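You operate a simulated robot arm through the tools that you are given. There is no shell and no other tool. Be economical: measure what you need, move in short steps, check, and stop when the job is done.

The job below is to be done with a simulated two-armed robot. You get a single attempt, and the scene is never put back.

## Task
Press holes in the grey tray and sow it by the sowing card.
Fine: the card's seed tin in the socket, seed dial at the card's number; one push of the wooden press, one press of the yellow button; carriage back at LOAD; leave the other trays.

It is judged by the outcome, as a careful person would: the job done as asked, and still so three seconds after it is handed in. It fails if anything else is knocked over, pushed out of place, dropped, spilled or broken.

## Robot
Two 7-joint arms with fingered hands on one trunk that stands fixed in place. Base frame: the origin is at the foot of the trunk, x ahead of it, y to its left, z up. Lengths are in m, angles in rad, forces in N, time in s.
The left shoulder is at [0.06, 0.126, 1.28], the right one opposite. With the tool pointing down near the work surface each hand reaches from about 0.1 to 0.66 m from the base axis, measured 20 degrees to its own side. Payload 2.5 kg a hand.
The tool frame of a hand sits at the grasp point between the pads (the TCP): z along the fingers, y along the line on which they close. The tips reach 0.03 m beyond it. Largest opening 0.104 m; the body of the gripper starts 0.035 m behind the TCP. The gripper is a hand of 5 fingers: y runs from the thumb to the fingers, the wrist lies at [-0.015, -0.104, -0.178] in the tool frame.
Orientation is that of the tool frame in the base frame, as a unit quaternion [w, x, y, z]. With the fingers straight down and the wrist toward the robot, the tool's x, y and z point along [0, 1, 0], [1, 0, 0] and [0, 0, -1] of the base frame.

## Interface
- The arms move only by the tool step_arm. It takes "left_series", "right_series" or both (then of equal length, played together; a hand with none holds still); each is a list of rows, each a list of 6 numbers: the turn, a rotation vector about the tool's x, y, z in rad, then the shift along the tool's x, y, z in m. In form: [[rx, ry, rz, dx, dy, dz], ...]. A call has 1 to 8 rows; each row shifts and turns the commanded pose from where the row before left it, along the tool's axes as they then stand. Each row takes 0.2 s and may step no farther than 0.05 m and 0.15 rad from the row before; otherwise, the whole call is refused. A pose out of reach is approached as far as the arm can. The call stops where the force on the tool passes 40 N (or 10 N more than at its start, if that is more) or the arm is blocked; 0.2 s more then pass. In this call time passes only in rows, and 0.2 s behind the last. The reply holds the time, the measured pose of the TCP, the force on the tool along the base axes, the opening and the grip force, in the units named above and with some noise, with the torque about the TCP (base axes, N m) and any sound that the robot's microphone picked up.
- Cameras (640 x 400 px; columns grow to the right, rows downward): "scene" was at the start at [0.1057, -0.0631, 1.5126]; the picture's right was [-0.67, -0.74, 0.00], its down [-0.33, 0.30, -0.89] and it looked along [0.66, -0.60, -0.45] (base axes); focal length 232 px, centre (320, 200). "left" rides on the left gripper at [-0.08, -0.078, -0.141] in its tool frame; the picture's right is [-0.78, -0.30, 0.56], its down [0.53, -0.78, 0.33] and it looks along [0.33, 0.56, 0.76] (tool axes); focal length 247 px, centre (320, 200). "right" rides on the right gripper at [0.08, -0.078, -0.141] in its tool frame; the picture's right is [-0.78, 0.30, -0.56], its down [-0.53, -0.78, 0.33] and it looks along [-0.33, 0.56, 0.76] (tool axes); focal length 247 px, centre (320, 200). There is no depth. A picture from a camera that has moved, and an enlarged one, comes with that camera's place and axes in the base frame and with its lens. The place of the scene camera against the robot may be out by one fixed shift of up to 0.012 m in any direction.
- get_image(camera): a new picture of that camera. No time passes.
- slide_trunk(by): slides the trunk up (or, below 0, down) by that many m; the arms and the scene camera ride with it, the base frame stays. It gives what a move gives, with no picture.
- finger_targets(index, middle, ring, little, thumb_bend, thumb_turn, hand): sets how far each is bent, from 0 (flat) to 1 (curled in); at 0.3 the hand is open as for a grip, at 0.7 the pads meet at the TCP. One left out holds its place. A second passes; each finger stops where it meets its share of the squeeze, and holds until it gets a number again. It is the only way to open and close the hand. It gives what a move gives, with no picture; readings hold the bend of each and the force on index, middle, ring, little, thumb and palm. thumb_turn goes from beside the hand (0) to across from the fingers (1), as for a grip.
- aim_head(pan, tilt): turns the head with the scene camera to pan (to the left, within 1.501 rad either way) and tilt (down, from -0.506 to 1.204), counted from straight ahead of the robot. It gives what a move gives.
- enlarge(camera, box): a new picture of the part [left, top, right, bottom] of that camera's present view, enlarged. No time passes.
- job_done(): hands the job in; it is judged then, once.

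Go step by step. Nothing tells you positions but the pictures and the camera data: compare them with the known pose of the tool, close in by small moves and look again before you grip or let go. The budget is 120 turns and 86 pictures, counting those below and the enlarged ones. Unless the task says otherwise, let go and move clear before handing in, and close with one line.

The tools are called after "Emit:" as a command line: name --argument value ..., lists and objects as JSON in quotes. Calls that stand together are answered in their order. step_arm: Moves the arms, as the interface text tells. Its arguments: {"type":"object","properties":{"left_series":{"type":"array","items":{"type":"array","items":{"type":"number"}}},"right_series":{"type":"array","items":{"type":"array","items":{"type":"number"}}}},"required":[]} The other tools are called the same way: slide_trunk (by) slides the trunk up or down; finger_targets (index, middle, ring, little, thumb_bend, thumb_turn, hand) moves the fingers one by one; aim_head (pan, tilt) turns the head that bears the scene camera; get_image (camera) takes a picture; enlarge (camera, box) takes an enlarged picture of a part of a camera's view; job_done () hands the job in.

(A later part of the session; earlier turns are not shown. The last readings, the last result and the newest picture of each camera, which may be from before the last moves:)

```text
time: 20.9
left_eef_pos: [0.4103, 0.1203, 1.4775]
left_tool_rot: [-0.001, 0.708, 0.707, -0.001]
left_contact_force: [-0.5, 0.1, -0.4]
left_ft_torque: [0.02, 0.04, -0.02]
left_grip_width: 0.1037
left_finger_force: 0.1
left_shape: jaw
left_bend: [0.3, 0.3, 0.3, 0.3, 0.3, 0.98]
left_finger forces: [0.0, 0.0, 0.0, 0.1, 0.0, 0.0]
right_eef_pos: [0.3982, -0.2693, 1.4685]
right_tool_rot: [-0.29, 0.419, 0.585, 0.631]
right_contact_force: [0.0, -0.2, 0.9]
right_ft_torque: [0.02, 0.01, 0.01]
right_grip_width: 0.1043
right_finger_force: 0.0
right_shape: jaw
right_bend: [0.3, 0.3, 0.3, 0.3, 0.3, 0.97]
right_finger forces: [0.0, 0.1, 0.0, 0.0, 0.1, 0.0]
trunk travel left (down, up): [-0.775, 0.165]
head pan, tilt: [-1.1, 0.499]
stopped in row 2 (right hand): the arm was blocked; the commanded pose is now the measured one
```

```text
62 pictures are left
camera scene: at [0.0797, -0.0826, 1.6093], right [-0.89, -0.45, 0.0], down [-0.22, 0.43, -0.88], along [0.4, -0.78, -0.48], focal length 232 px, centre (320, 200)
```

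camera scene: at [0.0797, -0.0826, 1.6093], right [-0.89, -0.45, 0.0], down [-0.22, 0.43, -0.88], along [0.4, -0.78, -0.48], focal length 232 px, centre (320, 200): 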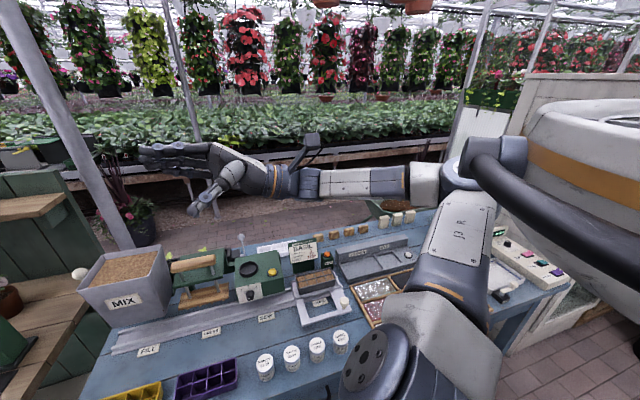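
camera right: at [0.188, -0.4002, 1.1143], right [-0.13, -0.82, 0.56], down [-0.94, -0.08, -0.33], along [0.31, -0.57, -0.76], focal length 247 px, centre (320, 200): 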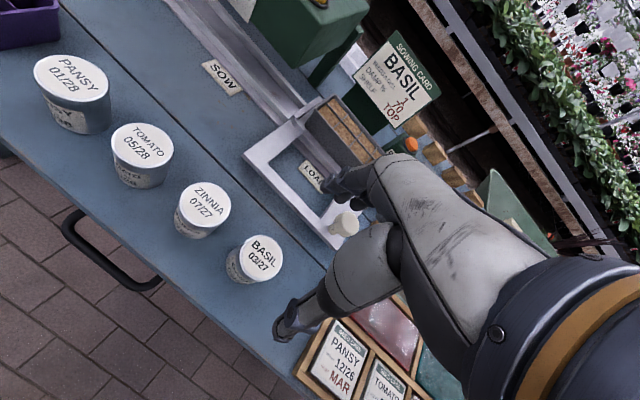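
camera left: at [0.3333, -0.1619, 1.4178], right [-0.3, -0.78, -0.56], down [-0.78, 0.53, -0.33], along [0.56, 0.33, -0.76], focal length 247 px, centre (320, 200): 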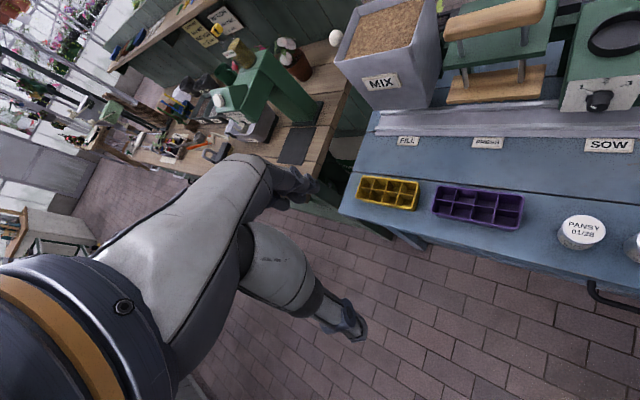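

Working it out: the elbow is now beside the shoulder, and a straight wrist would put the hand near (0.25, −0.5, 1.07), close over the tin. I'll swing the hand there along a smooth path.

Emit:
step_arm --right_series '[[0.0233, -0.1278, 0.0447, -0.0254, -0.0242, -0.02], [0.0233, -0.1278, 0.0447, -0.0286, -0.0233, -0.0158], [0.0233, -0.1278, 0.0447, -0.0316, -0.0224, -0.0116], [0.0233, -0.1278, 0.0447, -0.0335, -0.021, -0.0068], [0.0233, -0.1278, 0.0447, -0.0352, -0.0197, -0.0021], [0.0233, -0.1278, 0.0447, -0.0357, -0.018, 0.0029], [0.0233, -0.1278, 0.0447, -0.0361, -0.0164, 0.0079], [0.0233, -0.1278, 0.0447, -0.0352, -0.0145, 0.0127]]'

Emit:
get_image --camera "scene"

```text
time: 21.5
left_eef_pos: [0.4107, 0.1208, 1.4764]
left_tool_rot: [-0.001, 0.707, 0.707, -0.001]
left_contact_force: [0.0, 1.1, 0.0]
left_ft_torque: [-0.05, -0.01, -0.01]
left_grip_width: 0.1034
left_finger_force: 0.0
left_shape: jaw
left_bend: [0.3, 0.3, 0.3, 0.3, 0.3, 0.98]
left_finger forces: [0.0, 0.0, 0.0, 0.0, 0.0, 0.0]
right_eef_pos: [0.3868, -0.2737, 1.3973]
right_tool_rot: [-0.321, 0.447, 0.59, 0.591]
right_contact_force: [-0.8, 0.8, 0.7]
right_ft_torque: [0.01, -0.02, -0.01]
right_grip_width: 0.104
right_finger_force: 0.0
right_shape: jaw
right_bend: [0.3, 0.3, 0.3, 0.3, 0.3, 0.98]
right_finger forces: [0.1, 0.0, 0.0, 0.0, 0.0, 0.0]
trunk travel left (down, up): [-0.775, 0.165]
head pan, tilt: [-1.1, 0.499]
stopped in row 2 (right hand): the arm was blocked; the commanded pose is now the measured one
```

```text
61 pictures are left
camera scene: at [0.0794, -0.0824, 1.6094], right [-0.89, -0.45, 0.0], down [-0.22, 0.43, -0.88], along [0.4, -0.78, -0.48], focal length 232 px, centre (320, 200)
```

scene: 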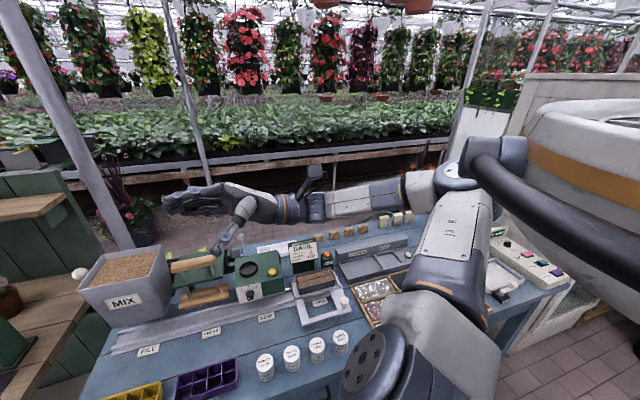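

It follows partly; the rows may simply be too fast for a joint. I'll use slower rows.

Emit:
step_arm --right_series '[[0.006, -0.05, 0.017, -0.0092, -0.0079, -0.007], [0.006, -0.05, 0.017, -0.0095, -0.0079, -0.0065], [0.006, -0.05, 0.017, -0.0097, -0.0078, -0.006], [0.006, -0.05, 0.017, -0.01, -0.0077, -0.0055], [0.006, -0.05, 0.017, -0.0103, -0.0076, -0.005], [0.006, -0.05, 0.017, -0.0106, -0.0075, -0.0045], [0.006, -0.05, 0.017, -0.0108, -0.0074, -0.004], [0.006, -0.05, 0.017, -0.011, -0.0073, -0.0035]]'

```text
time: 22.8
left_eef_pos: [0.4111, 0.1203, 1.4777]
left_tool_rot: [-0.001, 0.706, 0.708, -0.002]
left_contact_force: [0.5, 0.3, -0.5]
left_ft_torque: [0.02, 0.0, -0.01]
left_grip_width: 0.1036
left_finger_force: 0.1
left_shape: jaw
left_bend: [0.3, 0.3, 0.3, 0.3, 0.3, 0.98]
left_finger forces: [0.1, 0.0, 0.1, 0.0, 0.0, 0.0]
right_eef_pos: [0.369, -0.2883, 1.3234]
right_tool_rot: [-0.322, 0.506, 0.6, 0.529]
right_contact_force: [0.4, 0.2, 0.2]
right_ft_torque: [-0.03, -0.02, -0.01]
right_grip_width: 0.1039
right_finger_force: 0.0
right_shape: jaw
right_bend: [0.3, 0.3, 0.3, 0.3, 0.3, 0.98]
right_finger forces: [0.0, 0.0, 0.1, 0.0, 0.1, 0.0]
trunk travel left (down, up): [-0.775, 0.165]
head pan, tilt: [-1.1, 0.499]
stopped in row 6 (right hand): the arm was blocked; the commanded pose is now the measured one
```

Slower works much better. Continuing the same swing.

Emit:
step_arm --right_series '[[0.003, -0.048, 0.0156, -0.0092, -0.0063, -0.0058], [0.003, -0.048, 0.0156, -0.0096, -0.0062, -0.0053], [0.003, -0.048, 0.0156, -0.01, -0.0061, -0.0048], [0.003, -0.048, 0.0156, -0.0104, -0.006, -0.0044], [0.003, -0.048, 0.0156, -0.0107, -0.0058, -0.004], [0.003, -0.048, 0.0156, -0.011, -0.0057, -0.0035], [0.003, -0.048, 0.0156, -0.0113, -0.0055, -0.003], [0.003, -0.048, 0.0156, -0.0116, -0.0053, -0.0025]]'

Emit:
get_image --camera "scene"

```text
time: 24.6
left_eef_pos: [0.4113, 0.1218, 1.4762]
left_tool_rot: [-0.001, 0.707, 0.707, -0.001]
left_contact_force: [-0.6, 0.0, -0.1]
left_ft_torque: [0.01, 0.01, 0.0]
left_grip_width: 0.1038
left_finger_force: 0.0
left_shape: jaw
left_bend: [0.3, 0.3, 0.3, 0.3, 0.3, 0.98]
left_finger forces: [0.1, 0.0, 0.0, 0.1, 0.1, 0.0]
right_eef_pos: [0.3425, -0.317, 1.2345]
right_tool_rot: [-0.291, 0.594, 0.611, 0.434]
right_contact_force: [1.0, 0.1, -0.2]
right_ft_torque: [-0.02, -0.04, 0.02]
right_grip_width: 0.1039
right_finger_force: 0.1
right_shape: jaw
right_bend: [0.3, 0.3, 0.3, 0.3, 0.3, 0.98]
right_finger forces: [0.0, 0.0, 0.0, 0.0, 0.0, 0.0]
trunk travel left (down, up): [-0.775, 0.165]
head pan, tilt: [-1.1, 0.499]
stopped in row 8 (right hand): the arm was blocked; the commanded pose is now the measured one
```

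```text
60 pictures are left
camera scene: at [0.0794, -0.0823, 1.6094], right [-0.89, -0.45, 0.0], down [-0.22, 0.43, -0.88], along [0.4, -0.78, -0.48], focal length 232 px, centre (320, 200)
```

scene: 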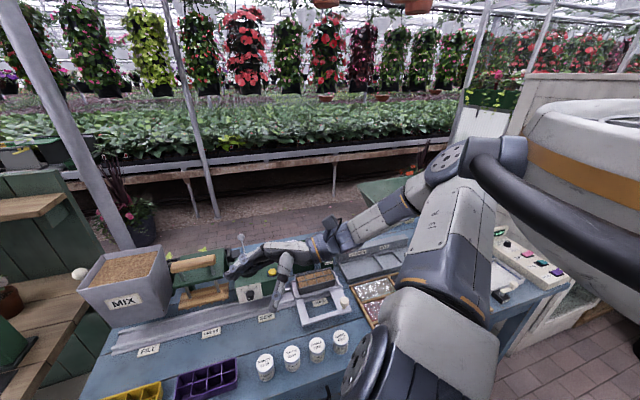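

Excellent, elbow up and forearm coming down. Continuing.

Emit:
step_arm --right_series '[[0.001, -0.05, 0.0153, -0.01, -0.0048, -0.0046], [0.001, -0.05, 0.0153, -0.0103, -0.0046, -0.0041], [0.001, -0.05, 0.0153, -0.0106, -0.0045, -0.0036], [0.001, -0.05, 0.0153, -0.0109, -0.0043, -0.0031], [0.001, -0.05, 0.0153, -0.0111, -0.0042, -0.0027], [0.001, -0.05, 0.0153, -0.0113, -0.004, -0.0022], [0.001, -0.05, 0.0153, -0.0115, -0.0038, -0.0017], [0.001, -0.05, 0.0153, -0.0117, -0.0036, -0.0012]]'

```text
time: 26.6
left_eef_pos: [0.4111, 0.1197, 1.4768]
left_tool_rot: [-0.002, 0.707, 0.707, -0.001]
left_contact_force: [-0.4, -0.2, 0.2]
left_ft_torque: [0.02, 0.01, 0.0]
left_grip_width: 0.1038
left_finger_force: 0.1
left_shape: jaw
left_bend: [0.3, 0.3, 0.3, 0.3, 0.3, 0.98]
left_finger forces: [0.0, 0.1, 0.0, 0.0, 0.0, 0.0]
right_eef_pos: [0.3128, -0.3548, 1.1529]
right_tool_rot: [-0.234, 0.684, 0.614, 0.317]
right_contact_force: [-0.2, -0.2, 0.6]
right_ft_torque: [0.01, 0.02, 0.0]
right_grip_width: 0.104
right_finger_force: 0.0
right_shape: jaw
right_bend: [0.3, 0.3, 0.3, 0.3, 0.3, 0.98]
right_finger forces: [0.0, 0.1, 0.0, 0.0, 0.0, 0.0]
trunk travel left (down, up): [-0.775, 0.165]
head pan, tilt: [-1.1, 0.499]
stopped in row 8 (right hand): the arm was blocked; the commanded pose is now the measured one
```

Emit:
step_arm --right_series '[[-0.001, -0.05, 0.0141, -0.011, -0.003, -0.0027], [-0.001, -0.05, 0.0141, -0.0112, -0.0028, -0.0021], [-0.001, -0.05, 0.0141, -0.0114, -0.0026, -0.0016], [-0.001, -0.05, 0.0141, -0.0115, -0.0025, -0.0011], [-0.001, -0.05, 0.0141, -0.0116, -0.0024, -0.0006], [-0.001, -0.05, 0.0141, -0.0118, -0.0022, 0.0], [-0.001, -0.05, 0.0141, -0.012, -0.002, 0.0007], [-0.001, -0.05, 0.0141, -0.0121, -0.0018, 0.0015]]'

```text
time: 28.4
left_eef_pos: [0.4112, 0.1199, 1.4758]
left_tool_rot: [0.0, 0.707, 0.707, -0.001]
left_contact_force: [0.5, 0.0, 0.2]
left_ft_torque: [0.02, 0.01, -0.01]
left_grip_width: 0.1037
left_finger_force: 0.1
left_shape: jaw
left_bend: [0.3, 0.3, 0.3, 0.3, 0.3, 0.98]
left_finger forces: [0.0, 0.0, 0.0, 0.0, 0.1, 0.0]
right_eef_pos: [0.2828, -0.4186, 1.0922]
right_tool_rot: [-0.139, 0.765, 0.606, 0.171]
right_contact_force: [0.8, -0.3, -0.6]
right_ft_torque: [0.0, -0.02, 0.0]
right_grip_width: 0.1041
right_finger_force: 0.1
right_shape: jaw
right_bend: [0.3, 0.3, 0.3, 0.3, 0.3, 0.98]
right_finger forces: [0.0, 0.1, 0.1, 0.1, 0.0, 0.0]
trunk travel left (down, up): [-0.775, 0.165]
head pan, tilt: [-1.1, 0.499]
```

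Emit:
step_arm --right_series '[[-0.0064, -0.055, 0.0252, -0.014, -0.005, 0.002], [-0.0064, -0.055, 0.0252, -0.0139, -0.0046, 0.0028], [-0.0064, -0.055, 0.0252, -0.0138, -0.0043, 0.0036], [-0.0064, -0.055, 0.0252, -0.0136, -0.004, 0.0044], [-0.0064, -0.055, 0.0252, -0.0134, -0.0036, 0.0053], [-0.0064, -0.055, 0.0252, -0.0132, -0.0032, 0.0062], [-0.0064, -0.055, 0.0252, -0.013, -0.0028, 0.007], [-0.0064, -0.055, 0.0252, -0.0128, -0.0025, 0.0078]]'

Emit:
get_image --camera "right"

Emit:
get_image --camera "scene"

```text
time: 30.2
left_eef_pos: [0.4099, 0.1197, 1.4772]
left_tool_rot: [0.0, 0.708, 0.707, 0.0]
left_contact_force: [0.0, 0.1, 0.2]
left_ft_torque: [-0.01, -0.02, -0.01]
left_grip_width: 0.1037
left_finger_force: 0.0
left_shape: jaw
left_bend: [0.3, 0.3, 0.3, 0.3, 0.3, 0.98]
left_finger forces: [0.0, 0.0, 0.0, 0.1, 0.1, 0.0]
right_eef_pos: [0.225, -0.5126, 1.0416]
right_tool_rot: [0.019, 0.844, 0.535, -0.006]
right_contact_force: [-0.2, -0.1, -0.6]
right_ft_torque: [-0.02, -0.01, 0.02]
right_grip_width: 0.1039
right_finger_force: 0.0
right_shape: jaw
right_bend: [0.3, 0.3, 0.3, 0.3, 0.3, 0.98]
right_finger forces: [0.1, 0.1, 0.0, 0.1, 0.0, 0.0]
trunk travel left (down, up): [-0.775, 0.165]
head pan, tilt: [-1.1, 0.499]
```

```text
59 pictures are left
camera right: at [0.1856, -0.4039, 1.1766], right [-0.07, -0.81, 0.59], down [-0.93, -0.16, -0.34], along [0.37, -0.57, -0.74], focal length 247 px, centre (320, 200)
```

right: 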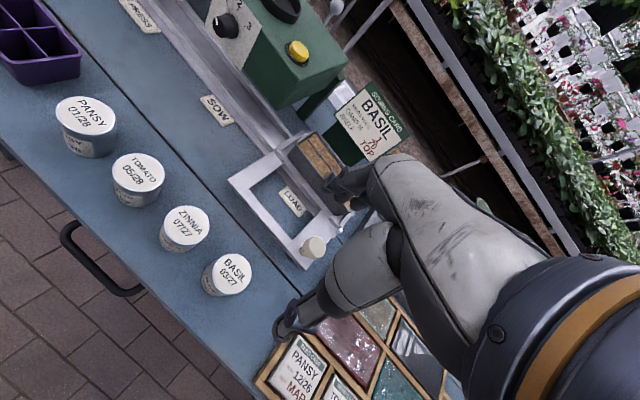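

```text
58 pictures are left
camera scene: at [0.0793, -0.0824, 1.6094], right [-0.89, -0.45, 0.0], down [-0.22, 0.43, -0.88], along [0.4, -0.78, -0.48], focal length 232 px, centre (320, 200)
```

scene: 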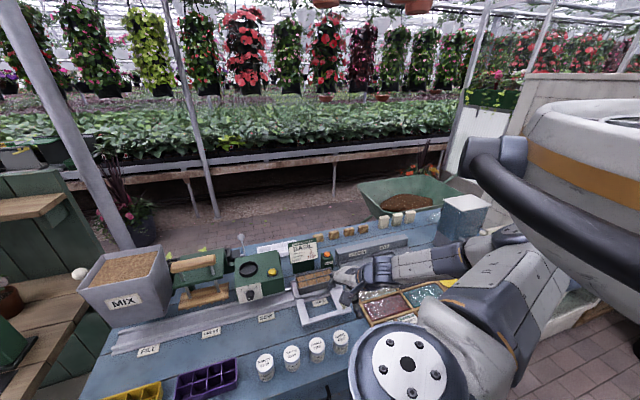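

The hand is again over the tin, in a better posture, tin centre confirmed at (0.220, −0.501). Descend slowly.

Emit:
step_arm --right_series '[[0.013, 0.015, 0, 0.002, -0.003, 0.015], [0.013, 0.015, 0, 0.002, -0.003, 0.015], [0, 0, 0, 0.0015, -0.0034, 0.015], [0, 0, 0, 0, 0, 0.015], [0, 0, 0, 0, 0, 0.015], [0, 0, 0, 0, 0, 0.015]]'

```text
time: 31.6
left_eef_pos: [0.4115, 0.1197, 1.4778]
left_tool_rot: [-0.001, 0.707, 0.707, 0.0]
left_contact_force: [-0.1, 0.0, -0.3]
left_ft_torque: [0.01, 0.0, 0.04]
left_grip_width: 0.1037
left_finger_force: 0.1
left_shape: jaw
left_bend: [0.3, 0.3, 0.3, 0.3, 0.3, 0.98]
left_finger forces: [0.0, 0.0, 0.0, 0.1, 0.0, 0.0]
right_eef_pos: [0.2179, -0.5092, 0.973]
right_tool_rot: [-0.001, 0.845, 0.535, 0.001]
right_contact_force: [-0.2, -0.2, 0.4]
right_ft_torque: [0.02, 0.03, 0.01]
right_grip_width: 0.1039
right_finger_force: 0.1
right_shape: jaw
right_bend: [0.3, 0.3, 0.3, 0.3, 0.3, 0.98]
right_finger forces: [0.0, 0.0, 0.1, 0.1, 0.1, 0.0]
right hand out of reach, approached as far as the arm can: row 5, 6
trunk travel left (down, up): [-0.775, 0.165]
head pan, tilt: [-1.1, 0.499]
```

Same vertical limit, but the elbow is high, so lowering the trunk with this posture is safe. Slide down 0.08 and check.

Emit:
slide_trunk --by -0.08

Emit:
step_arm --right_series '[[0, 0, 0, 0.0045, -0.0025, 0]]'

Emit:
get_image --camera "right"

Emit:
get_image --camera "scene"

```text
time: 32.8
left_eef_pos: [0.4103, 0.1198, 1.3971]
left_tool_rot: [0.0, 0.707, 0.707, -0.001]
left_contact_force: [0.1, -0.9, -0.3]
left_ft_torque: [0.02, 0.02, 0.01]
left_grip_width: 0.1036
left_finger_force: 0.0
left_shape: jaw
left_bend: [0.3, 0.3, 0.3, 0.3, 0.3, 0.98]
left_finger forces: [0.1, 0.0, 0.1, 0.1, 0.1, 0.0]
right_eef_pos: [0.2169, -0.5083, 0.8925]
right_tool_rot: [0.0, 0.844, 0.536, 0.001]
right_contact_force: [0.3, 0.4, 0.1]
right_ft_torque: [-0.03, -0.02, -0.01]
right_grip_width: 0.1041
right_finger_force: 0.0
right_shape: jaw
right_bend: [0.3, 0.3, 0.3, 0.3, 0.3, 0.98]
right_finger forces: [0.0, 0.0, 0.0, 0.1, 0.0, 0.0]
trunk travel left (down, up): [-0.695, 0.245]
head pan, tilt: [-1.1, 0.499]
```

```text
time: 33.2
left_eef_pos: [0.4105, 0.1211, 1.3972]
left_tool_rot: [0.0, 0.707, 0.707, 0.0]
left_contact_force: [0.0, -0.3, 1.4]
left_ft_torque: [0.04, 0.01, -0.03]
left_grip_width: 0.1036
left_finger_force: 0.2
left_shape: jaw
left_bend: [0.3, 0.3, 0.3, 0.3, 0.3, 0.98]
left_finger forces: [0.0, 0.0, 0.1, 0.1, 0.1, 0.0]
right_eef_pos: [0.2161, -0.5041, 0.8933]
right_tool_rot: [0.0, 0.845, 0.535, 0.0]
right_contact_force: [0.0, -0.4, 0.3]
right_ft_torque: [0.0, 0.0, 0.0]
right_grip_width: 0.1039
right_finger_force: 0.1
right_shape: jaw
right_bend: [0.3, 0.3, 0.3, 0.3, 0.3, 0.98]
right_finger forces: [0.0, 0.1, 0.0, 0.0, 0.1, 0.0]
trunk travel left (down, up): [-0.695, 0.245]
head pan, tilt: [-1.1, 0.499]
```

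```text
57 pictures are left
camera right: at [0.1794, -0.3985, 1.0336], right [-0.06, -0.83, 0.55], down [-0.93, -0.15, -0.33], along [0.36, -0.54, -0.76], focal length 247 px, centre (320, 200)
```

right: 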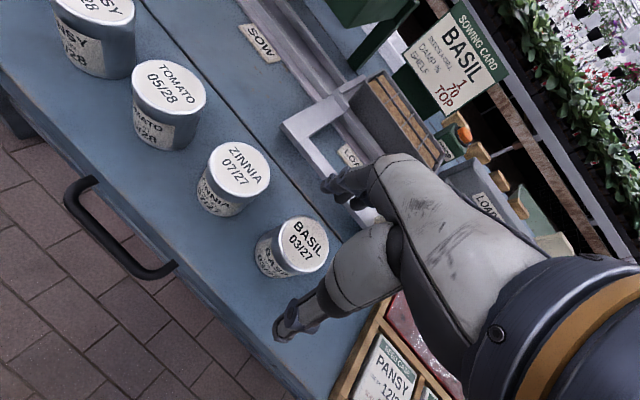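

```text
56 pictures are left
camera scene: at [0.0793, -0.0822, 1.5294], right [-0.89, -0.45, 0.0], down [-0.22, 0.43, -0.88], along [0.4, -0.78, -0.48], focal length 232 px, centre (320, 200)
```

scene: 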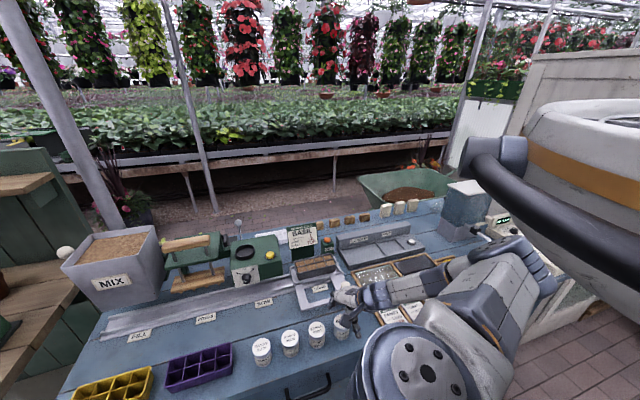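

Aligned within a few mm over the tin. Lower the trunk the last 0.038 m and adjust.

Emit:
step_arm --right_series '[[0, 0, 0, 0.003, 0.001, 0]]'

Emit:
slide_trunk --by -0.038

Emit:
get_image --camera "right"

Emit:
enlarge --camera "scene" --box '[260, 240, 420, 340]'

```text
time: 33.6
left_eef_pos: [0.4108, 0.1204, 1.3964]
left_tool_rot: [-0.001, 0.707, 0.707, 0.0]
left_contact_force: [-0.5, -0.3, 0.4]
left_ft_torque: [0.01, 0.05, -0.01]
left_grip_width: 0.1037
left_finger_force: 0.1
left_shape: jaw
left_bend: [0.3, 0.3, 0.3, 0.3, 0.3, 0.98]
left_finger forces: [0.0, 0.1, 0.0, 0.0, 0.0, 0.0]
right_eef_pos: [0.2187, -0.502, 0.8941]
right_tool_rot: [-0.001, 0.845, 0.535, 0.0]
right_contact_force: [-0.6, -0.1, 0.3]
right_ft_torque: [0.03, 0.02, -0.05]
right_grip_width: 0.1039
right_finger_force: 0.0
right_shape: jaw
right_bend: [0.3, 0.3, 0.3, 0.3, 0.3, 0.98]
right_finger forces: [0.0, 0.0, 0.0, 0.1, 0.0, 0.0]
trunk travel left (down, up): [-0.695, 0.245]
head pan, tilt: [-1.1, 0.499]
```

```text
time: 34.4
left_eef_pos: [0.4108, 0.1197, 1.3594]
left_tool_rot: [0.0, 0.707, 0.707, 0.0]
left_contact_force: [0.7, 0.8, -0.3]
left_ft_torque: [0.03, -0.02, -0.01]
left_grip_width: 0.1036
left_finger_force: 0.0
left_shape: jaw
left_bend: [0.3, 0.3, 0.3, 0.3, 0.3, 0.98]
left_finger forces: [0.1, 0.0, 0.0, 0.0, 0.0, 0.1]
right_eef_pos: [0.2181, -0.501, 0.8558]
right_tool_rot: [-0.001, 0.844, 0.536, 0.0]
right_contact_force: [0.2, 0.1, -0.4]
right_ft_torque: [0.01, 0.0, 0.02]
right_grip_width: 0.1042
right_finger_force: 0.2
right_shape: jaw
right_bend: [0.3, 0.3, 0.3, 0.3, 0.3, 0.98]
right_finger forces: [0.1, 0.0, 0.1, 0.0, 0.0, 0.0]
trunk travel left (down, up): [-0.657, 0.283]
head pan, tilt: [-1.1, 0.499]
```

```text
55 pictures are left
camera right: at [0.1816, -0.3961, 0.9961], right [-0.06, -0.83, 0.55], down [-0.93, -0.15, -0.33], along [0.36, -0.54, -0.76], focal length 247 px, centre (320, 200)
```

right: 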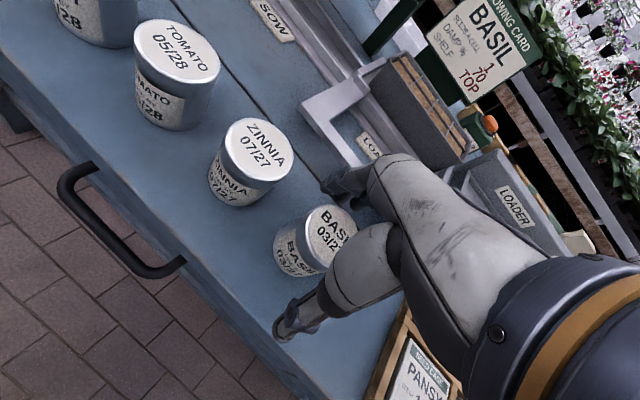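

```text
4.00 times, centred on (340, 290) of scene
camera zoom: at [0.0794, -0.0822, 1.4913], right [-0.89, -0.45, 0.0], down [-0.22, 0.43, -0.88], along [0.4, -0.78, -0.48], focal length 929 px, centre (240, -160)
```

zoom: 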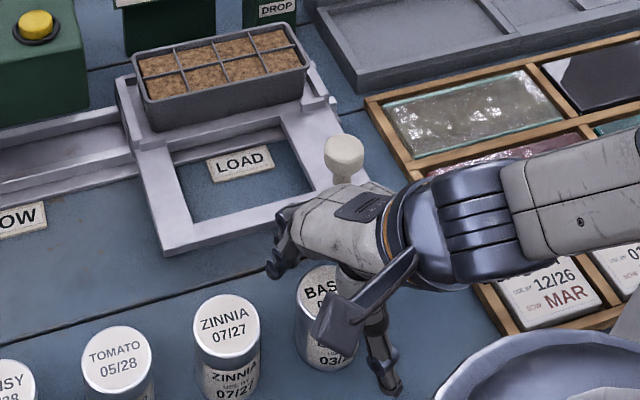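

Fingers straddle the tin (fingers behind, thumb in front). Close the hand.

Emit:
finger_targets --hand "right" --index 0.62 --middle 0.62 --ring 0.62 --little 0.62 --thumb_bend 0.62

Emit:
get_image --camera "right"

```text
time: 35.4
left_eef_pos: [0.4112, 0.12, 1.3588]
left_tool_rot: [-0.001, 0.708, 0.707, -0.001]
left_contact_force: [0.9, 0.2, -0.3]
left_ft_torque: [0.03, 0.02, 0.01]
left_grip_width: 0.1039
left_finger_force: 0.0
left_shape: jaw
left_bend: [0.3, 0.3, 0.3, 0.3, 0.3, 0.98]
left_finger forces: [0.1, 0.1, 0.0, 0.0, 0.0, 0.0]
right_eef_pos: [0.2191, -0.5002, 0.8558]
right_tool_rot: [0.0, 0.845, 0.535, 0.001]
right_contact_force: [0.1, -0.1, 0.7]
right_ft_torque: [-0.04, -0.04, 0.04]
right_grip_width: 0.0416
right_finger_force: 9.0
right_shape: fingers
right_bend: [0.55, 0.57, 0.62, 0.62, 0.54, 0.97]
right_finger forces: [4.0, 4.7, 0.0, 0.1, 8.7, 0.1]
trunk travel left (down, up): [-0.657, 0.283]
head pan, tilt: [-1.1, 0.499]
```

```text
53 pictures are left
camera right: at [0.1817, -0.3962, 0.9961], right [-0.06, -0.83, 0.56], down [-0.93, -0.15, -0.33], along [0.36, -0.54, -0.76], focal length 247 px, centre (320, 200)
```

right: 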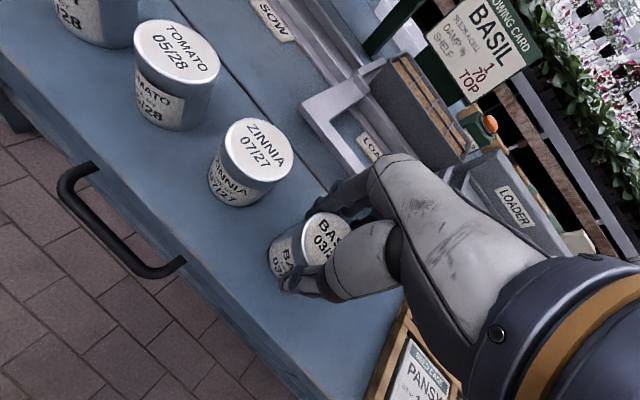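

Gripped: index and middle against the thumb, about 9 N, width 0.042. Lift by raising the trunk, then start outward slowly.

Emit:
slide_trunk --by 0.25

Emit:
step_arm --right_series '[[0, 0, 0, 0.0061, 0.0141, -0.0065], [0, 0, 0, 0.0061, 0.0141, -0.0065], [0, 0, 0, 0.0061, 0.0141, -0.0065], [0, 0, 0, 0.0061, 0.0141, -0.0065], [0, 0, 0, 0.0061, 0.0141, -0.0065], [0, 0, 0, 0.0061, 0.0141, -0.0065], [0, 0, 0, 0.0061, 0.0141, -0.0065], [0, 0, 0, 0.0061, 0.0141, -0.0065]]'

Emit:
get_image --camera "right"

```text
time: 38.0
left_eef_pos: [0.4098, 0.1193, 1.6094]
left_tool_rot: [-0.001, 0.707, 0.707, -0.001]
left_contact_force: [0.2, -0.2, -0.1]
left_ft_torque: [0.02, 0.02, 0.0]
left_grip_width: 0.1035
left_finger_force: 0.0
left_shape: jaw
left_bend: [0.3, 0.3, 0.3, 0.3, 0.3, 0.98]
left_finger forces: [0.0, 0.0, 0.1, 0.0, 0.0, 0.0]
right_eef_pos: [0.2174, -0.5018, 1.1061]
right_tool_rot: [-0.002, 0.844, 0.536, 0.0]
right_contact_force: [-0.6, 0.2, -0.5]
right_ft_torque: [-0.01, 0.01, 0.0]
right_grip_width: 0.0415
right_finger_force: 8.1
right_shape: fingers
right_bend: [0.55, 0.57, 0.62, 0.62, 0.54, 0.96]
right_finger forces: [3.9, 4.6, 0.1, 0.0, 8.7, 0.1]
trunk travel left (down, up): [-0.907, 0.033]
head pan, tilt: [-1.1, 0.499]
```

```text
time: 39.8
left_eef_pos: [0.4119, 0.1201, 1.6088]
left_tool_rot: [0.0, 0.707, 0.707, 0.0]
left_contact_force: [0.8, 0.4, 0.4]
left_ft_torque: [0.03, -0.02, 0.0]
left_grip_width: 0.1037
left_finger_force: 0.0
left_shape: jaw
left_bend: [0.3, 0.3, 0.3, 0.3, 0.3, 0.98]
left_finger forces: [0.1, 0.1, 0.0, 0.1, 0.0, 0.0]
right_eef_pos: [0.3418, -0.5056, 1.1583]
right_tool_rot: [-0.001, 0.844, 0.537, 0.0]
right_contact_force: [-0.4, -0.3, -1.1]
right_ft_torque: [-0.05, -0.04, 0.02]
right_grip_width: 0.0414
right_finger_force: 8.3
right_shape: fingers
right_bend: [0.56, 0.57, 0.62, 0.62, 0.54, 0.96]
right_finger forces: [3.9, 4.5, 0.0, 0.1, 8.6, 0.0]
trunk travel left (down, up): [-0.907, 0.033]
head pan, tilt: [-1.1, 0.499]
```

```text
52 pictures are left
camera right: at [0.3046, -0.3997, 1.2977], right [-0.06, -0.83, 0.55], down [-0.93, -0.15, -0.33], along [0.36, -0.54, -0.76], focal length 247 px, centre (320, 200)
```

right: 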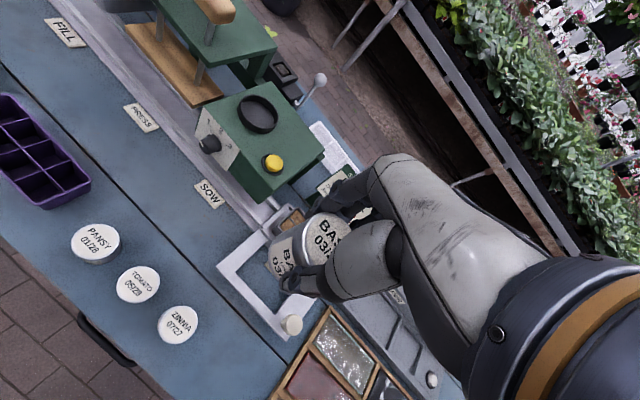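

The tin rides well. Socket ring confirmed near (0.588, −0.513, 0.978). Continue outward above it.

Emit:
step_arm --right_series '[[0, 0, 0.01, 0.006, 0.0141, -0.0064], [0, 0, 0.01, 0.0062, 0.014, -0.0064], [0, 0, 0.01, 0.0063, 0.0139, -0.0064], [0, 0, 0.01, 0.0065, 0.0139, -0.0064], [0, 0, 0.01, 0.0066, 0.0138, -0.0064], [0, 0, 0.01, 0.0068, 0.0137, -0.0064], [0, 0, 0.01, 0.0069, 0.0137, -0.0064], [0, 0, 0.01, 0.007, 0.0136, -0.0064]]'

Emit:
step_arm --right_series '[[0, 0, 0.01, 0.0072, 0.0135, -0.0064], [0, 0, 0.01, 0.0073, 0.0135, -0.0064], [0, 0, 0.01, 0.0075, 0.0134, -0.0064], [0, 0, 0.01, 0.0076, 0.0133, -0.0064], [0, 0, 0.01, 0.0078, 0.0132, -0.0064], [0, 0, 0.01, 0.0079, 0.0132, -0.0064], [0, 0, 0.01, 0.008, 0.0131, -0.0064], [0, 0, 0.01, 0.0082, 0.013, -0.0064]]'

Emit:
get_image --camera "right"

```text
time: 41.6
left_eef_pos: [0.4118, 0.1194, 1.6083]
left_tool_rot: [0.001, 0.707, 0.707, 0.0]
left_contact_force: [1.0, 0.7, 0.0]
left_ft_torque: [-0.06, -0.02, 0.01]
left_grip_width: 0.1037
left_finger_force: 0.1
left_shape: jaw
left_bend: [0.3, 0.3, 0.3, 0.3, 0.3, 0.98]
left_finger forces: [0.0, 0.0, 0.1, 0.1, 0.0, 0.0]
right_eef_pos: [0.4639, -0.5097, 1.2095]
right_tool_rot: [-0.001, 0.865, 0.502, 0.0]
right_contact_force: [-0.1, 0.3, 0.2]
right_ft_torque: [-0.02, 0.0, -0.02]
right_grip_width: 0.0414
right_finger_force: 8.5
right_shape: fingers
right_bend: [0.56, 0.57, 0.62, 0.62, 0.54, 0.96]
right_finger forces: [3.9, 4.4, 0.1, 0.0, 8.5, 0.0]
trunk travel left (down, up): [-0.907, 0.033]
head pan, tilt: [-1.1, 0.499]
```

```text
time: 43.4
left_eef_pos: [0.4106, 0.1211, 1.6083]
left_tool_rot: [-0.001, 0.707, 0.707, -0.001]
left_contact_force: [0.2, 0.3, -0.4]
left_ft_torque: [-0.03, -0.02, -0.02]
left_grip_width: 0.1036
left_finger_force: 0.0
left_shape: jaw
left_bend: [0.3, 0.3, 0.3, 0.3, 0.3, 0.98]
left_finger forces: [0.0, 0.0, 0.0, 0.0, 0.1, 0.1]
right_eef_pos: [0.5866, -0.5129, 1.2598]
right_tool_rot: [-0.001, 0.885, 0.466, 0.0]
right_contact_force: [0.9, 0.0, -1.0]
right_ft_torque: [0.02, -0.02, 0.02]
right_grip_width: 0.0413
right_finger_force: 7.9
right_shape: fingers
right_bend: [0.56, 0.57, 0.62, 0.62, 0.54, 0.96]
right_finger forces: [3.9, 4.4, 0.0, 0.1, 8.4, 0.1]
trunk travel left (down, up): [-0.907, 0.033]
head pan, tilt: [-1.1, 0.499]
```

```text
51 pictures are left
camera right: at [0.5668, -0.4031, 1.4002], right [-0.19, -0.81, 0.56], down [-0.94, 0.0, -0.33], along [0.27, -0.59, -0.76], focal length 247 px, centre (320, 200)
```

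right: 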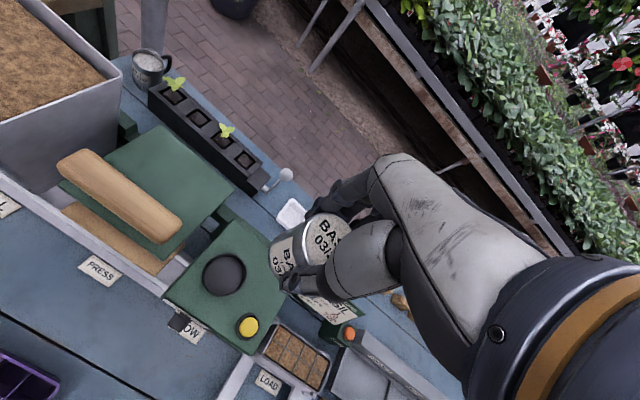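

Directly above the socket. Lower the trunk so the tin hovers just over it, and check from both cameras.

Emit:
slide_trunk --by -0.2

Emit:
aim_head --pan -0.74 --tilt 0.464

Emit:
get_image --camera "right"

Emit:
enlarge --camera "scene" --box '[250, 170, 410, 270]'

```text
time: 45.6
left_eef_pos: [0.4105, 0.1211, 1.4089]
left_tool_rot: [-0.001, 0.707, 0.707, -0.001]
left_contact_force: [0.7, -0.3, 0.6]
left_ft_torque: [-0.02, 0.0, 0.02]
left_grip_width: 0.1038
left_finger_force: 0.1
left_shape: jaw
left_bend: [0.3, 0.3, 0.3, 0.3, 0.3, 0.98]
left_finger forces: [0.0, 0.0, 0.1, 0.0, 0.0, 0.0]
right_eef_pos: [0.5857, -0.5118, 1.0604]
right_tool_rot: [-0.001, 0.885, 0.466, 0.0]
right_contact_force: [0.3, 0.8, -1.3]
right_ft_torque: [0.02, 0.03, -0.02]
right_grip_width: 0.0412
right_finger_force: 8.4
right_shape: fingers
right_bend: [0.56, 0.57, 0.62, 0.62, 0.54, 0.96]
right_finger forces: [3.9, 4.4, 0.0, 0.1, 8.3, 0.1]
trunk travel left (down, up): [-0.707, 0.233]
head pan, tilt: [-1.1, 0.499]
```

```text
time: 46.4
left_eef_pos: [0.4114, 0.1196, 1.409]
left_tool_rot: [-0.001, 0.707, 0.707, -0.001]
left_contact_force: [-0.7, -0.1, 0.6]
left_ft_torque: [-0.02, -0.01, 0.01]
left_grip_width: 0.1039
left_finger_force: 0.1
left_shape: jaw
left_bend: [0.3, 0.3, 0.3, 0.3, 0.3, 0.98]
left_finger forces: [0.0, 0.1, 0.0, 0.1, 0.1, 0.0]
right_eef_pos: [0.5869, -0.5118, 1.061]
right_tool_rot: [-0.002, 0.885, 0.466, 0.0]
right_contact_force: [-0.3, 0.1, 0.0]
right_ft_torque: [0.0, -0.04, 0.0]
right_grip_width: 0.041
right_finger_force: 7.7
right_shape: fingers
right_bend: [0.56, 0.57, 0.62, 0.62, 0.54, 0.96]
right_finger forces: [4.0, 4.5, 0.1, 0.0, 8.4, 0.1]
trunk travel left (down, up): [-0.707, 0.233]
head pan, tilt: [-0.74, 0.464]
```

```text
50 pictures are left
camera right: at [0.5663, -0.4033, 1.2004], right [-0.19, -0.81, 0.56], down [-0.94, 0.0, -0.33], along [0.27, -0.59, -0.76], focal length 247 px, centre (320, 200)
```

right: 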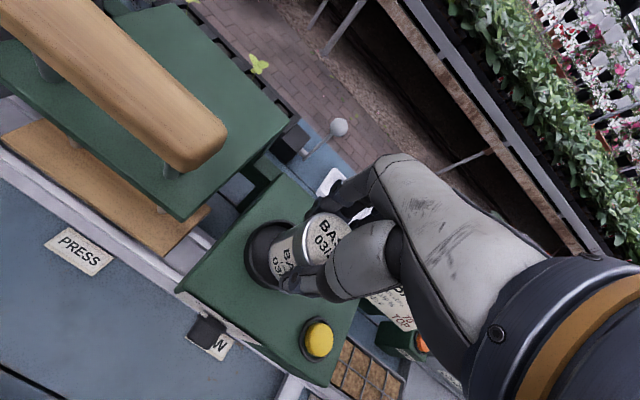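

```text
4.00 times, centred on (330, 220) of scene
camera zoom: at [0.1058, -0.0631, 1.5445], right [-0.67, -0.74, 0.0], down [-0.33, 0.3, -0.89], along [0.66, -0.6, -0.45], focal length 929 px, centre (280, 120)
```

zoom: 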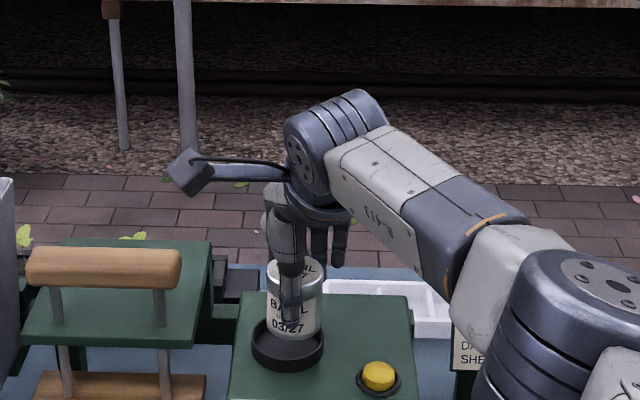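

The tin sits about 5 mm right of the ring centre, so I correct that and lower to the ring.

Emit:
step_arm --right_series '[[0, 0, 0, 0.0027, 0.0012, 0], [0, 0, 0, 0.0027, 0.0012, 0], [0, 0, 0, 0, 0, 0.01], [0, 0, 0, 0, 0, 0.01], [0, 0, 0, 0, 0, 0.006]]'

Emit:
enlarge --camera "scene" --box '[280, 210, 360, 260]'

Emit:
enlarge --camera "right" --box '[200, 180, 360, 300]'

```text
time: 47.6
left_eef_pos: [0.4118, 0.1208, 1.4098]
left_tool_rot: [0.0, 0.707, 0.708, -0.001]
left_contact_force: [-0.1, 0.9, 0.2]
left_ft_torque: [-0.01, 0.01, -0.02]
left_grip_width: 0.1032
left_finger_force: 0.0
left_shape: jaw
left_bend: [0.3, 0.3, 0.3, 0.3, 0.3, 0.98]
left_finger forces: [0.1, 0.1, 0.1, 0.0, 0.0, 0.1]
right_eef_pos: [0.5916, -0.5089, 1.0339]
right_tool_rot: [-0.001, 0.884, 0.467, 0.001]
right_contact_force: [0.7, -0.1, -0.4]
right_ft_torque: [-0.02, -0.02, -0.02]
right_grip_width: 0.0414
right_finger_force: 8.1
right_shape: fingers
right_bend: [0.56, 0.57, 0.62, 0.62, 0.54, 0.96]
right_finger forces: [3.9, 4.4, 0.0, 0.1, 8.5, 0.0]
trunk travel left (down, up): [-0.707, 0.233]
head pan, tilt: [-0.74, 0.464]
```

```text
8.00 times, centred on (320, 235) of scene
camera zoom: at [0.1059, -0.0631, 1.5445], right [-0.67, -0.74, 0.0], down [-0.33, 0.3, -0.89], along [0.66, -0.6, -0.45], focal length 1857 px, centre (320, -80)
```

zoom: 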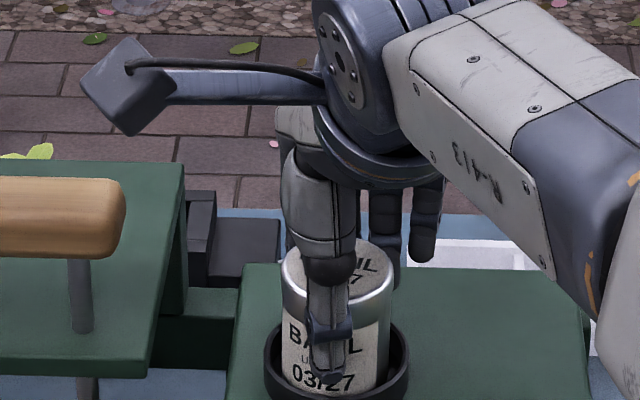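

```text
3.33 times, centred on (280, 240) of right
camera zoom: at [0.5713, -0.3999, 1.174], right [-0.19, -0.81, 0.56], down [-0.94, 0.0, -0.33], along [0.27, -0.59, -0.76], focal length 823 px, centre (453, 67)
```

zoom: 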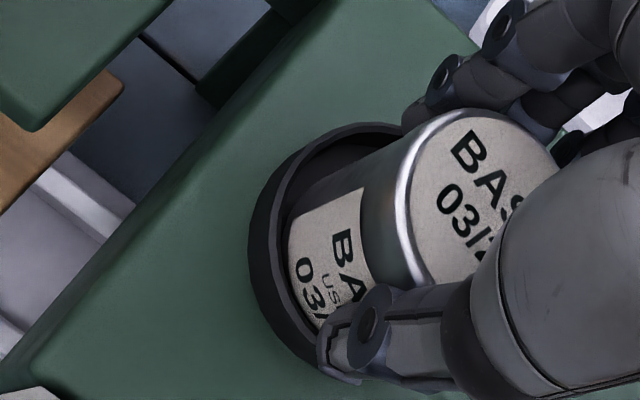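

Now well centred on the ring. Lowering in small steps until it seats.

Emit:
step_arm --right_series '[[0, 0, 0, 0, 0, 0.005], [0, 0, 0, 0, 0, 0.005], [0, 0, 0, 0, 0, 0.004]]'

Emit:
enlarge --camera "right" --box '[200, 180, 360, 300]'

Emit:
enlarge --camera "scene" --box '[280, 215, 360, 265]'

```text
time: 48.4
left_eef_pos: [0.4086, 0.1219, 1.4089]
left_tool_rot: [0.0, 0.707, 0.708, -0.001]
left_contact_force: [-0.1, -0.6, 0.3]
left_ft_torque: [0.01, 0.01, 0.02]
left_grip_width: 0.1037
left_finger_force: 0.1
left_shape: jaw
left_bend: [0.3, 0.3, 0.3, 0.3, 0.3, 0.98]
left_finger forces: [0.0, 0.1, 0.0, 0.0, 0.0, 0.0]
right_eef_pos: [0.591, -0.5083, 1.0242]
right_tool_rot: [0.0, 0.884, 0.467, 0.003]
right_contact_force: [0.7, 0.7, 14.4]
right_ft_torque: [-0.06, -0.11, 0.01]
right_grip_width: 0.0407
right_finger_force: 10.1
right_shape: fingers
right_bend: [0.56, 0.57, 0.62, 0.62, 0.55, 0.96]
right_finger forces: [4.5, 6.1, 0.0, 0.0, 9.9, 0.0]
trunk travel left (down, up): [-0.707, 0.233]
head pan, tilt: [-0.74, 0.464]
```

```text
3.33 times, centred on (280, 240) of right
camera zoom: at [0.5708, -0.3986, 1.1631], right [-0.2, -0.81, 0.55], down [-0.94, 0.0, -0.34], along [0.28, -0.59, -0.76], focal length 823 px, centre (453, 67)
```

zoom: 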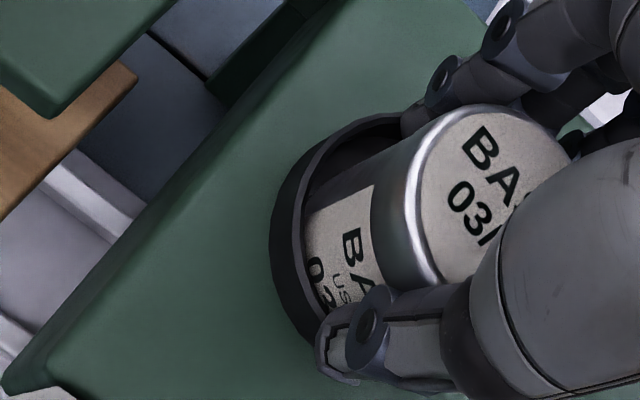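

```text
8.00 times, centred on (320, 240) of scene
camera zoom: at [0.1044, -0.0617, 1.5449], right [-0.67, -0.74, 0.0], down [-0.33, 0.3, -0.89], along [0.66, -0.6, -0.45], focal length 1857 px, centre (320, -120)
```

zoom: 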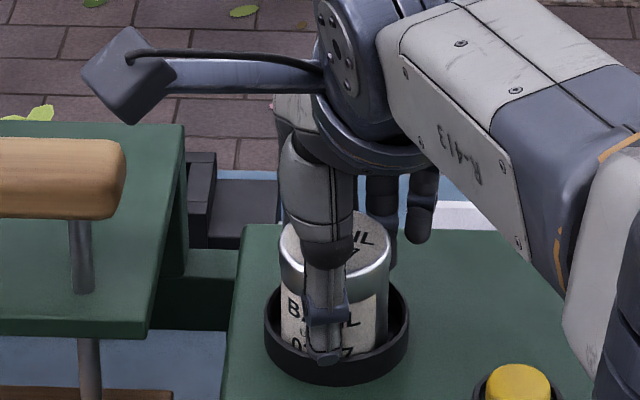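

It is inside the ring and in contact (14 N). I ease up slightly and open the fingers.

Emit:
step_arm --right_series '[[0, 0, 0, 0, 0, -0.004]]'

Emit:
finger_targets --hand "right" --index 0.48 --middle 0.48 --ring 0.48 --little 0.48 --thumb_bend 0.48

Emit:
enlarge --camera "right" --box '[200, 180, 360, 300]'

Emit:
enlarge --camera "scene" --box '[280, 215, 360, 265]'

```text
time: 48.8
left_eef_pos: [0.4097, 0.1202, 1.4092]
left_tool_rot: [-0.001, 0.707, 0.707, -0.001]
left_contact_force: [0.2, 0.1, -0.6]
left_ft_torque: [0.02, 0.0, 0.02]
left_grip_width: 0.1035
left_finger_force: 0.1
left_shape: jaw
left_bend: [0.3, 0.3, 0.3, 0.3, 0.3, 0.98]
left_finger forces: [0.0, 0.0, 0.0, 0.0, 0.0, 0.0]
right_eef_pos: [0.5907, -0.5094, 1.0239]
right_tool_rot: [-0.002, 0.884, 0.467, 0.0]
right_contact_force: [2.0, 0.2, 5.1]
right_ft_torque: [-0.11, -0.14, 0.06]
right_grip_width: 0.0411
right_finger_force: 9.7
right_shape: fingers
right_bend: [0.56, 0.57, 0.62, 0.62, 0.55, 0.96]
right_finger forces: [5.2, 5.6, 0.1, 0.1, 9.0, 0.1]
trunk travel left (down, up): [-0.707, 0.233]
head pan, tilt: [-0.74, 0.464]
```

```text
time: 49.8
left_eef_pos: [0.4109, 0.1207, 1.4089]
left_tool_rot: [-0.001, 0.707, 0.707, -0.001]
left_contact_force: [0.3, 0.6, 0.0]
left_ft_torque: [-0.02, -0.03, -0.03]
left_grip_width: 0.1034
left_finger_force: 0.0
left_shape: jaw
left_bend: [0.3, 0.3, 0.3, 0.3, 0.3, 0.98]
left_finger forces: [0.0, 0.0, 0.0, 0.1, 0.0, 0.0]
right_eef_pos: [0.5898, -0.508, 1.0244]
right_tool_rot: [-0.002, 0.884, 0.467, 0.001]
right_contact_force: [0.6, -0.6, -0.4]
right_ft_torque: [0.0, 0.0, 0.02]
right_grip_width: 0.0566
right_finger_force: 0.2
right_shape: fingers
right_bend: [0.48, 0.48, 0.48, 0.48, 0.48, 0.97]
right_finger forces: [0.0, 0.0, 0.0, 0.0, 0.0, 0.1]
trunk travel left (down, up): [-0.707, 0.233]
head pan, tilt: [-0.74, 0.464]
```

```text
3.33 times, centred on (280, 240) of right
camera zoom: at [0.5711, -0.3998, 1.1643], right [-0.19, -0.81, 0.56], down [-0.94, 0.0, -0.33], along [0.27, -0.59, -0.76], focal length 823 px, centre (453, 67)
```

zoom: 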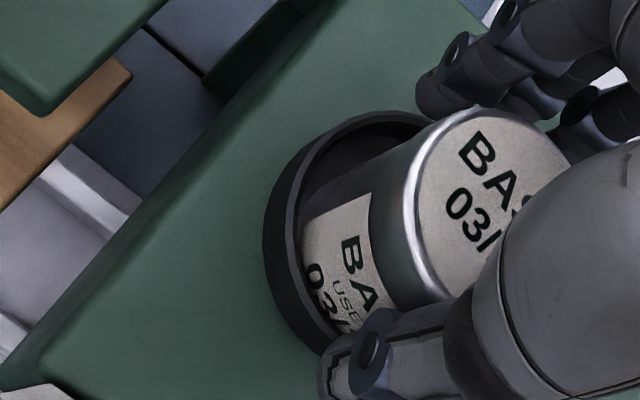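

```text
8.00 times, centred on (320, 240) of scene
camera zoom: at [0.1058, -0.063, 1.5446], right [-0.67, -0.74, 0.0], down [-0.33, 0.3, -0.89], along [0.66, -0.6, -0.45], focal length 1857 px, centre (320, -120)
```

zoom: 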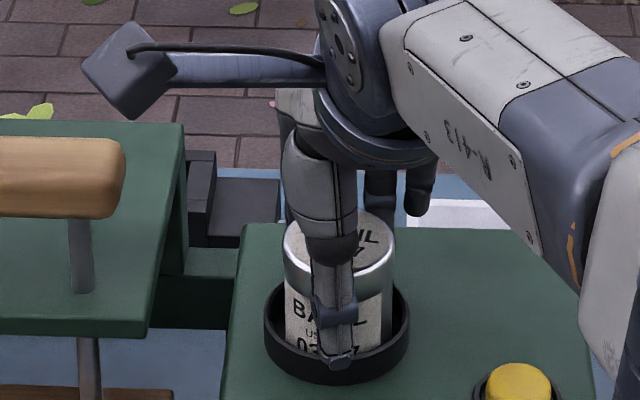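

The tin is seated in the socket and released. Raise clear vertically and look at the dial.

Emit:
slide_trunk --by 0.1

Emit:
enlarge --camera "scene" --box '[290, 230, 390, 300]'

Emit:
get_image --camera "right"

```text
time: 51.1
left_eef_pos: [0.411, 0.1202, 1.5085]
left_tool_rot: [-0.001, 0.707, 0.707, -0.001]
left_contact_force: [0.2, 0.5, 0.1]
left_ft_torque: [0.0, 0.0, -0.01]
left_grip_width: 0.1035
left_finger_force: 0.1
left_shape: jaw
left_bend: [0.3, 0.3, 0.3, 0.3, 0.3, 0.98]
left_finger forces: [0.0, 0.1, 0.0, 0.1, 0.0, 0.1]
right_eef_pos: [0.5904, -0.5086, 1.1236]
right_tool_rot: [-0.001, 0.885, 0.466, 0.001]
right_contact_force: [0.6, -0.3, -0.5]
right_ft_torque: [-0.03, 0.06, -0.03]
right_grip_width: 0.0568
right_finger_force: 0.1
right_shape: fingers
right_bend: [0.48, 0.48, 0.48, 0.48, 0.48, 0.97]
right_finger forces: [0.0, 0.0, 0.0, 0.1, 0.0, 0.1]
trunk travel left (down, up): [-0.807, 0.133]
head pan, tilt: [-0.74, 0.464]
```

```text
5.71 times, centred on (340, 265) of scene
camera zoom: at [0.1059, -0.063, 1.6445], right [-0.67, -0.74, 0.0], down [-0.33, 0.3, -0.89], along [0.66, -0.6, -0.45], focal length 1326 px, centre (206, -171)
```

zoom: 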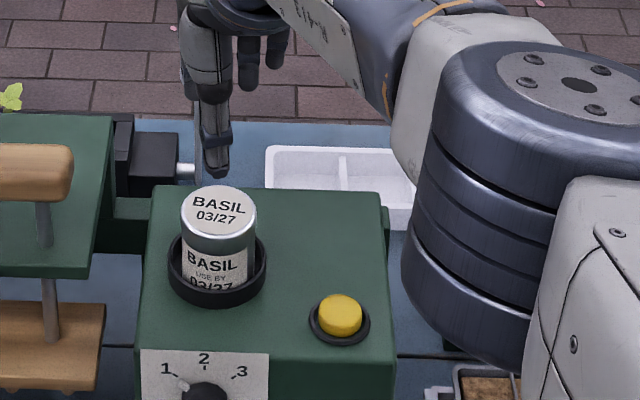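

```text
41 pictures are left
camera right: at [0.5712, -0.3998, 1.2642], right [-0.19, -0.81, 0.56], down [-0.94, 0.0, -0.33], along [0.27, -0.59, -0.76], focal length 247 px, centre (320, 200)
```

right: 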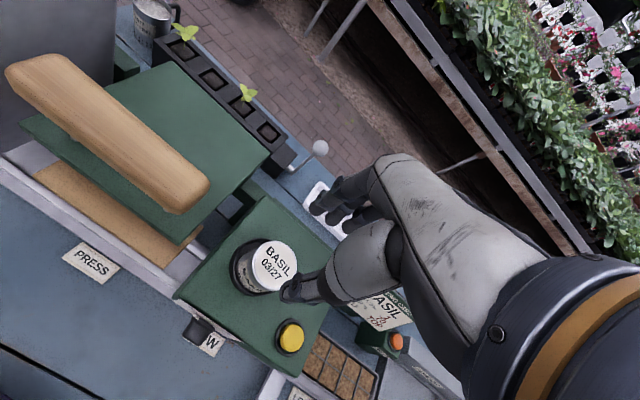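

Tin is upright in the socket. Now a closer view of the dial.

Emit:
enlarge --camera "scene" --box '[305, 283, 345, 313]'

```text
13.33 times, centred on (325, 298) of scene
camera zoom: at [0.1059, -0.063, 1.6445], right [-0.67, -0.74, 0.0], down [-0.33, 0.3, -0.89], along [0.66, -0.6, -0.45], focal length 3095 px, centre (253, -1107)
```

zoom: 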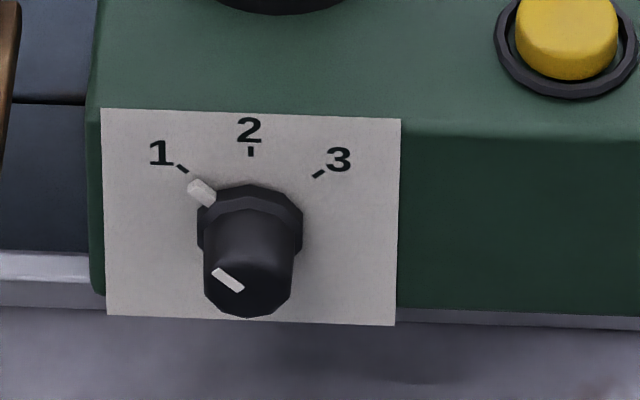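

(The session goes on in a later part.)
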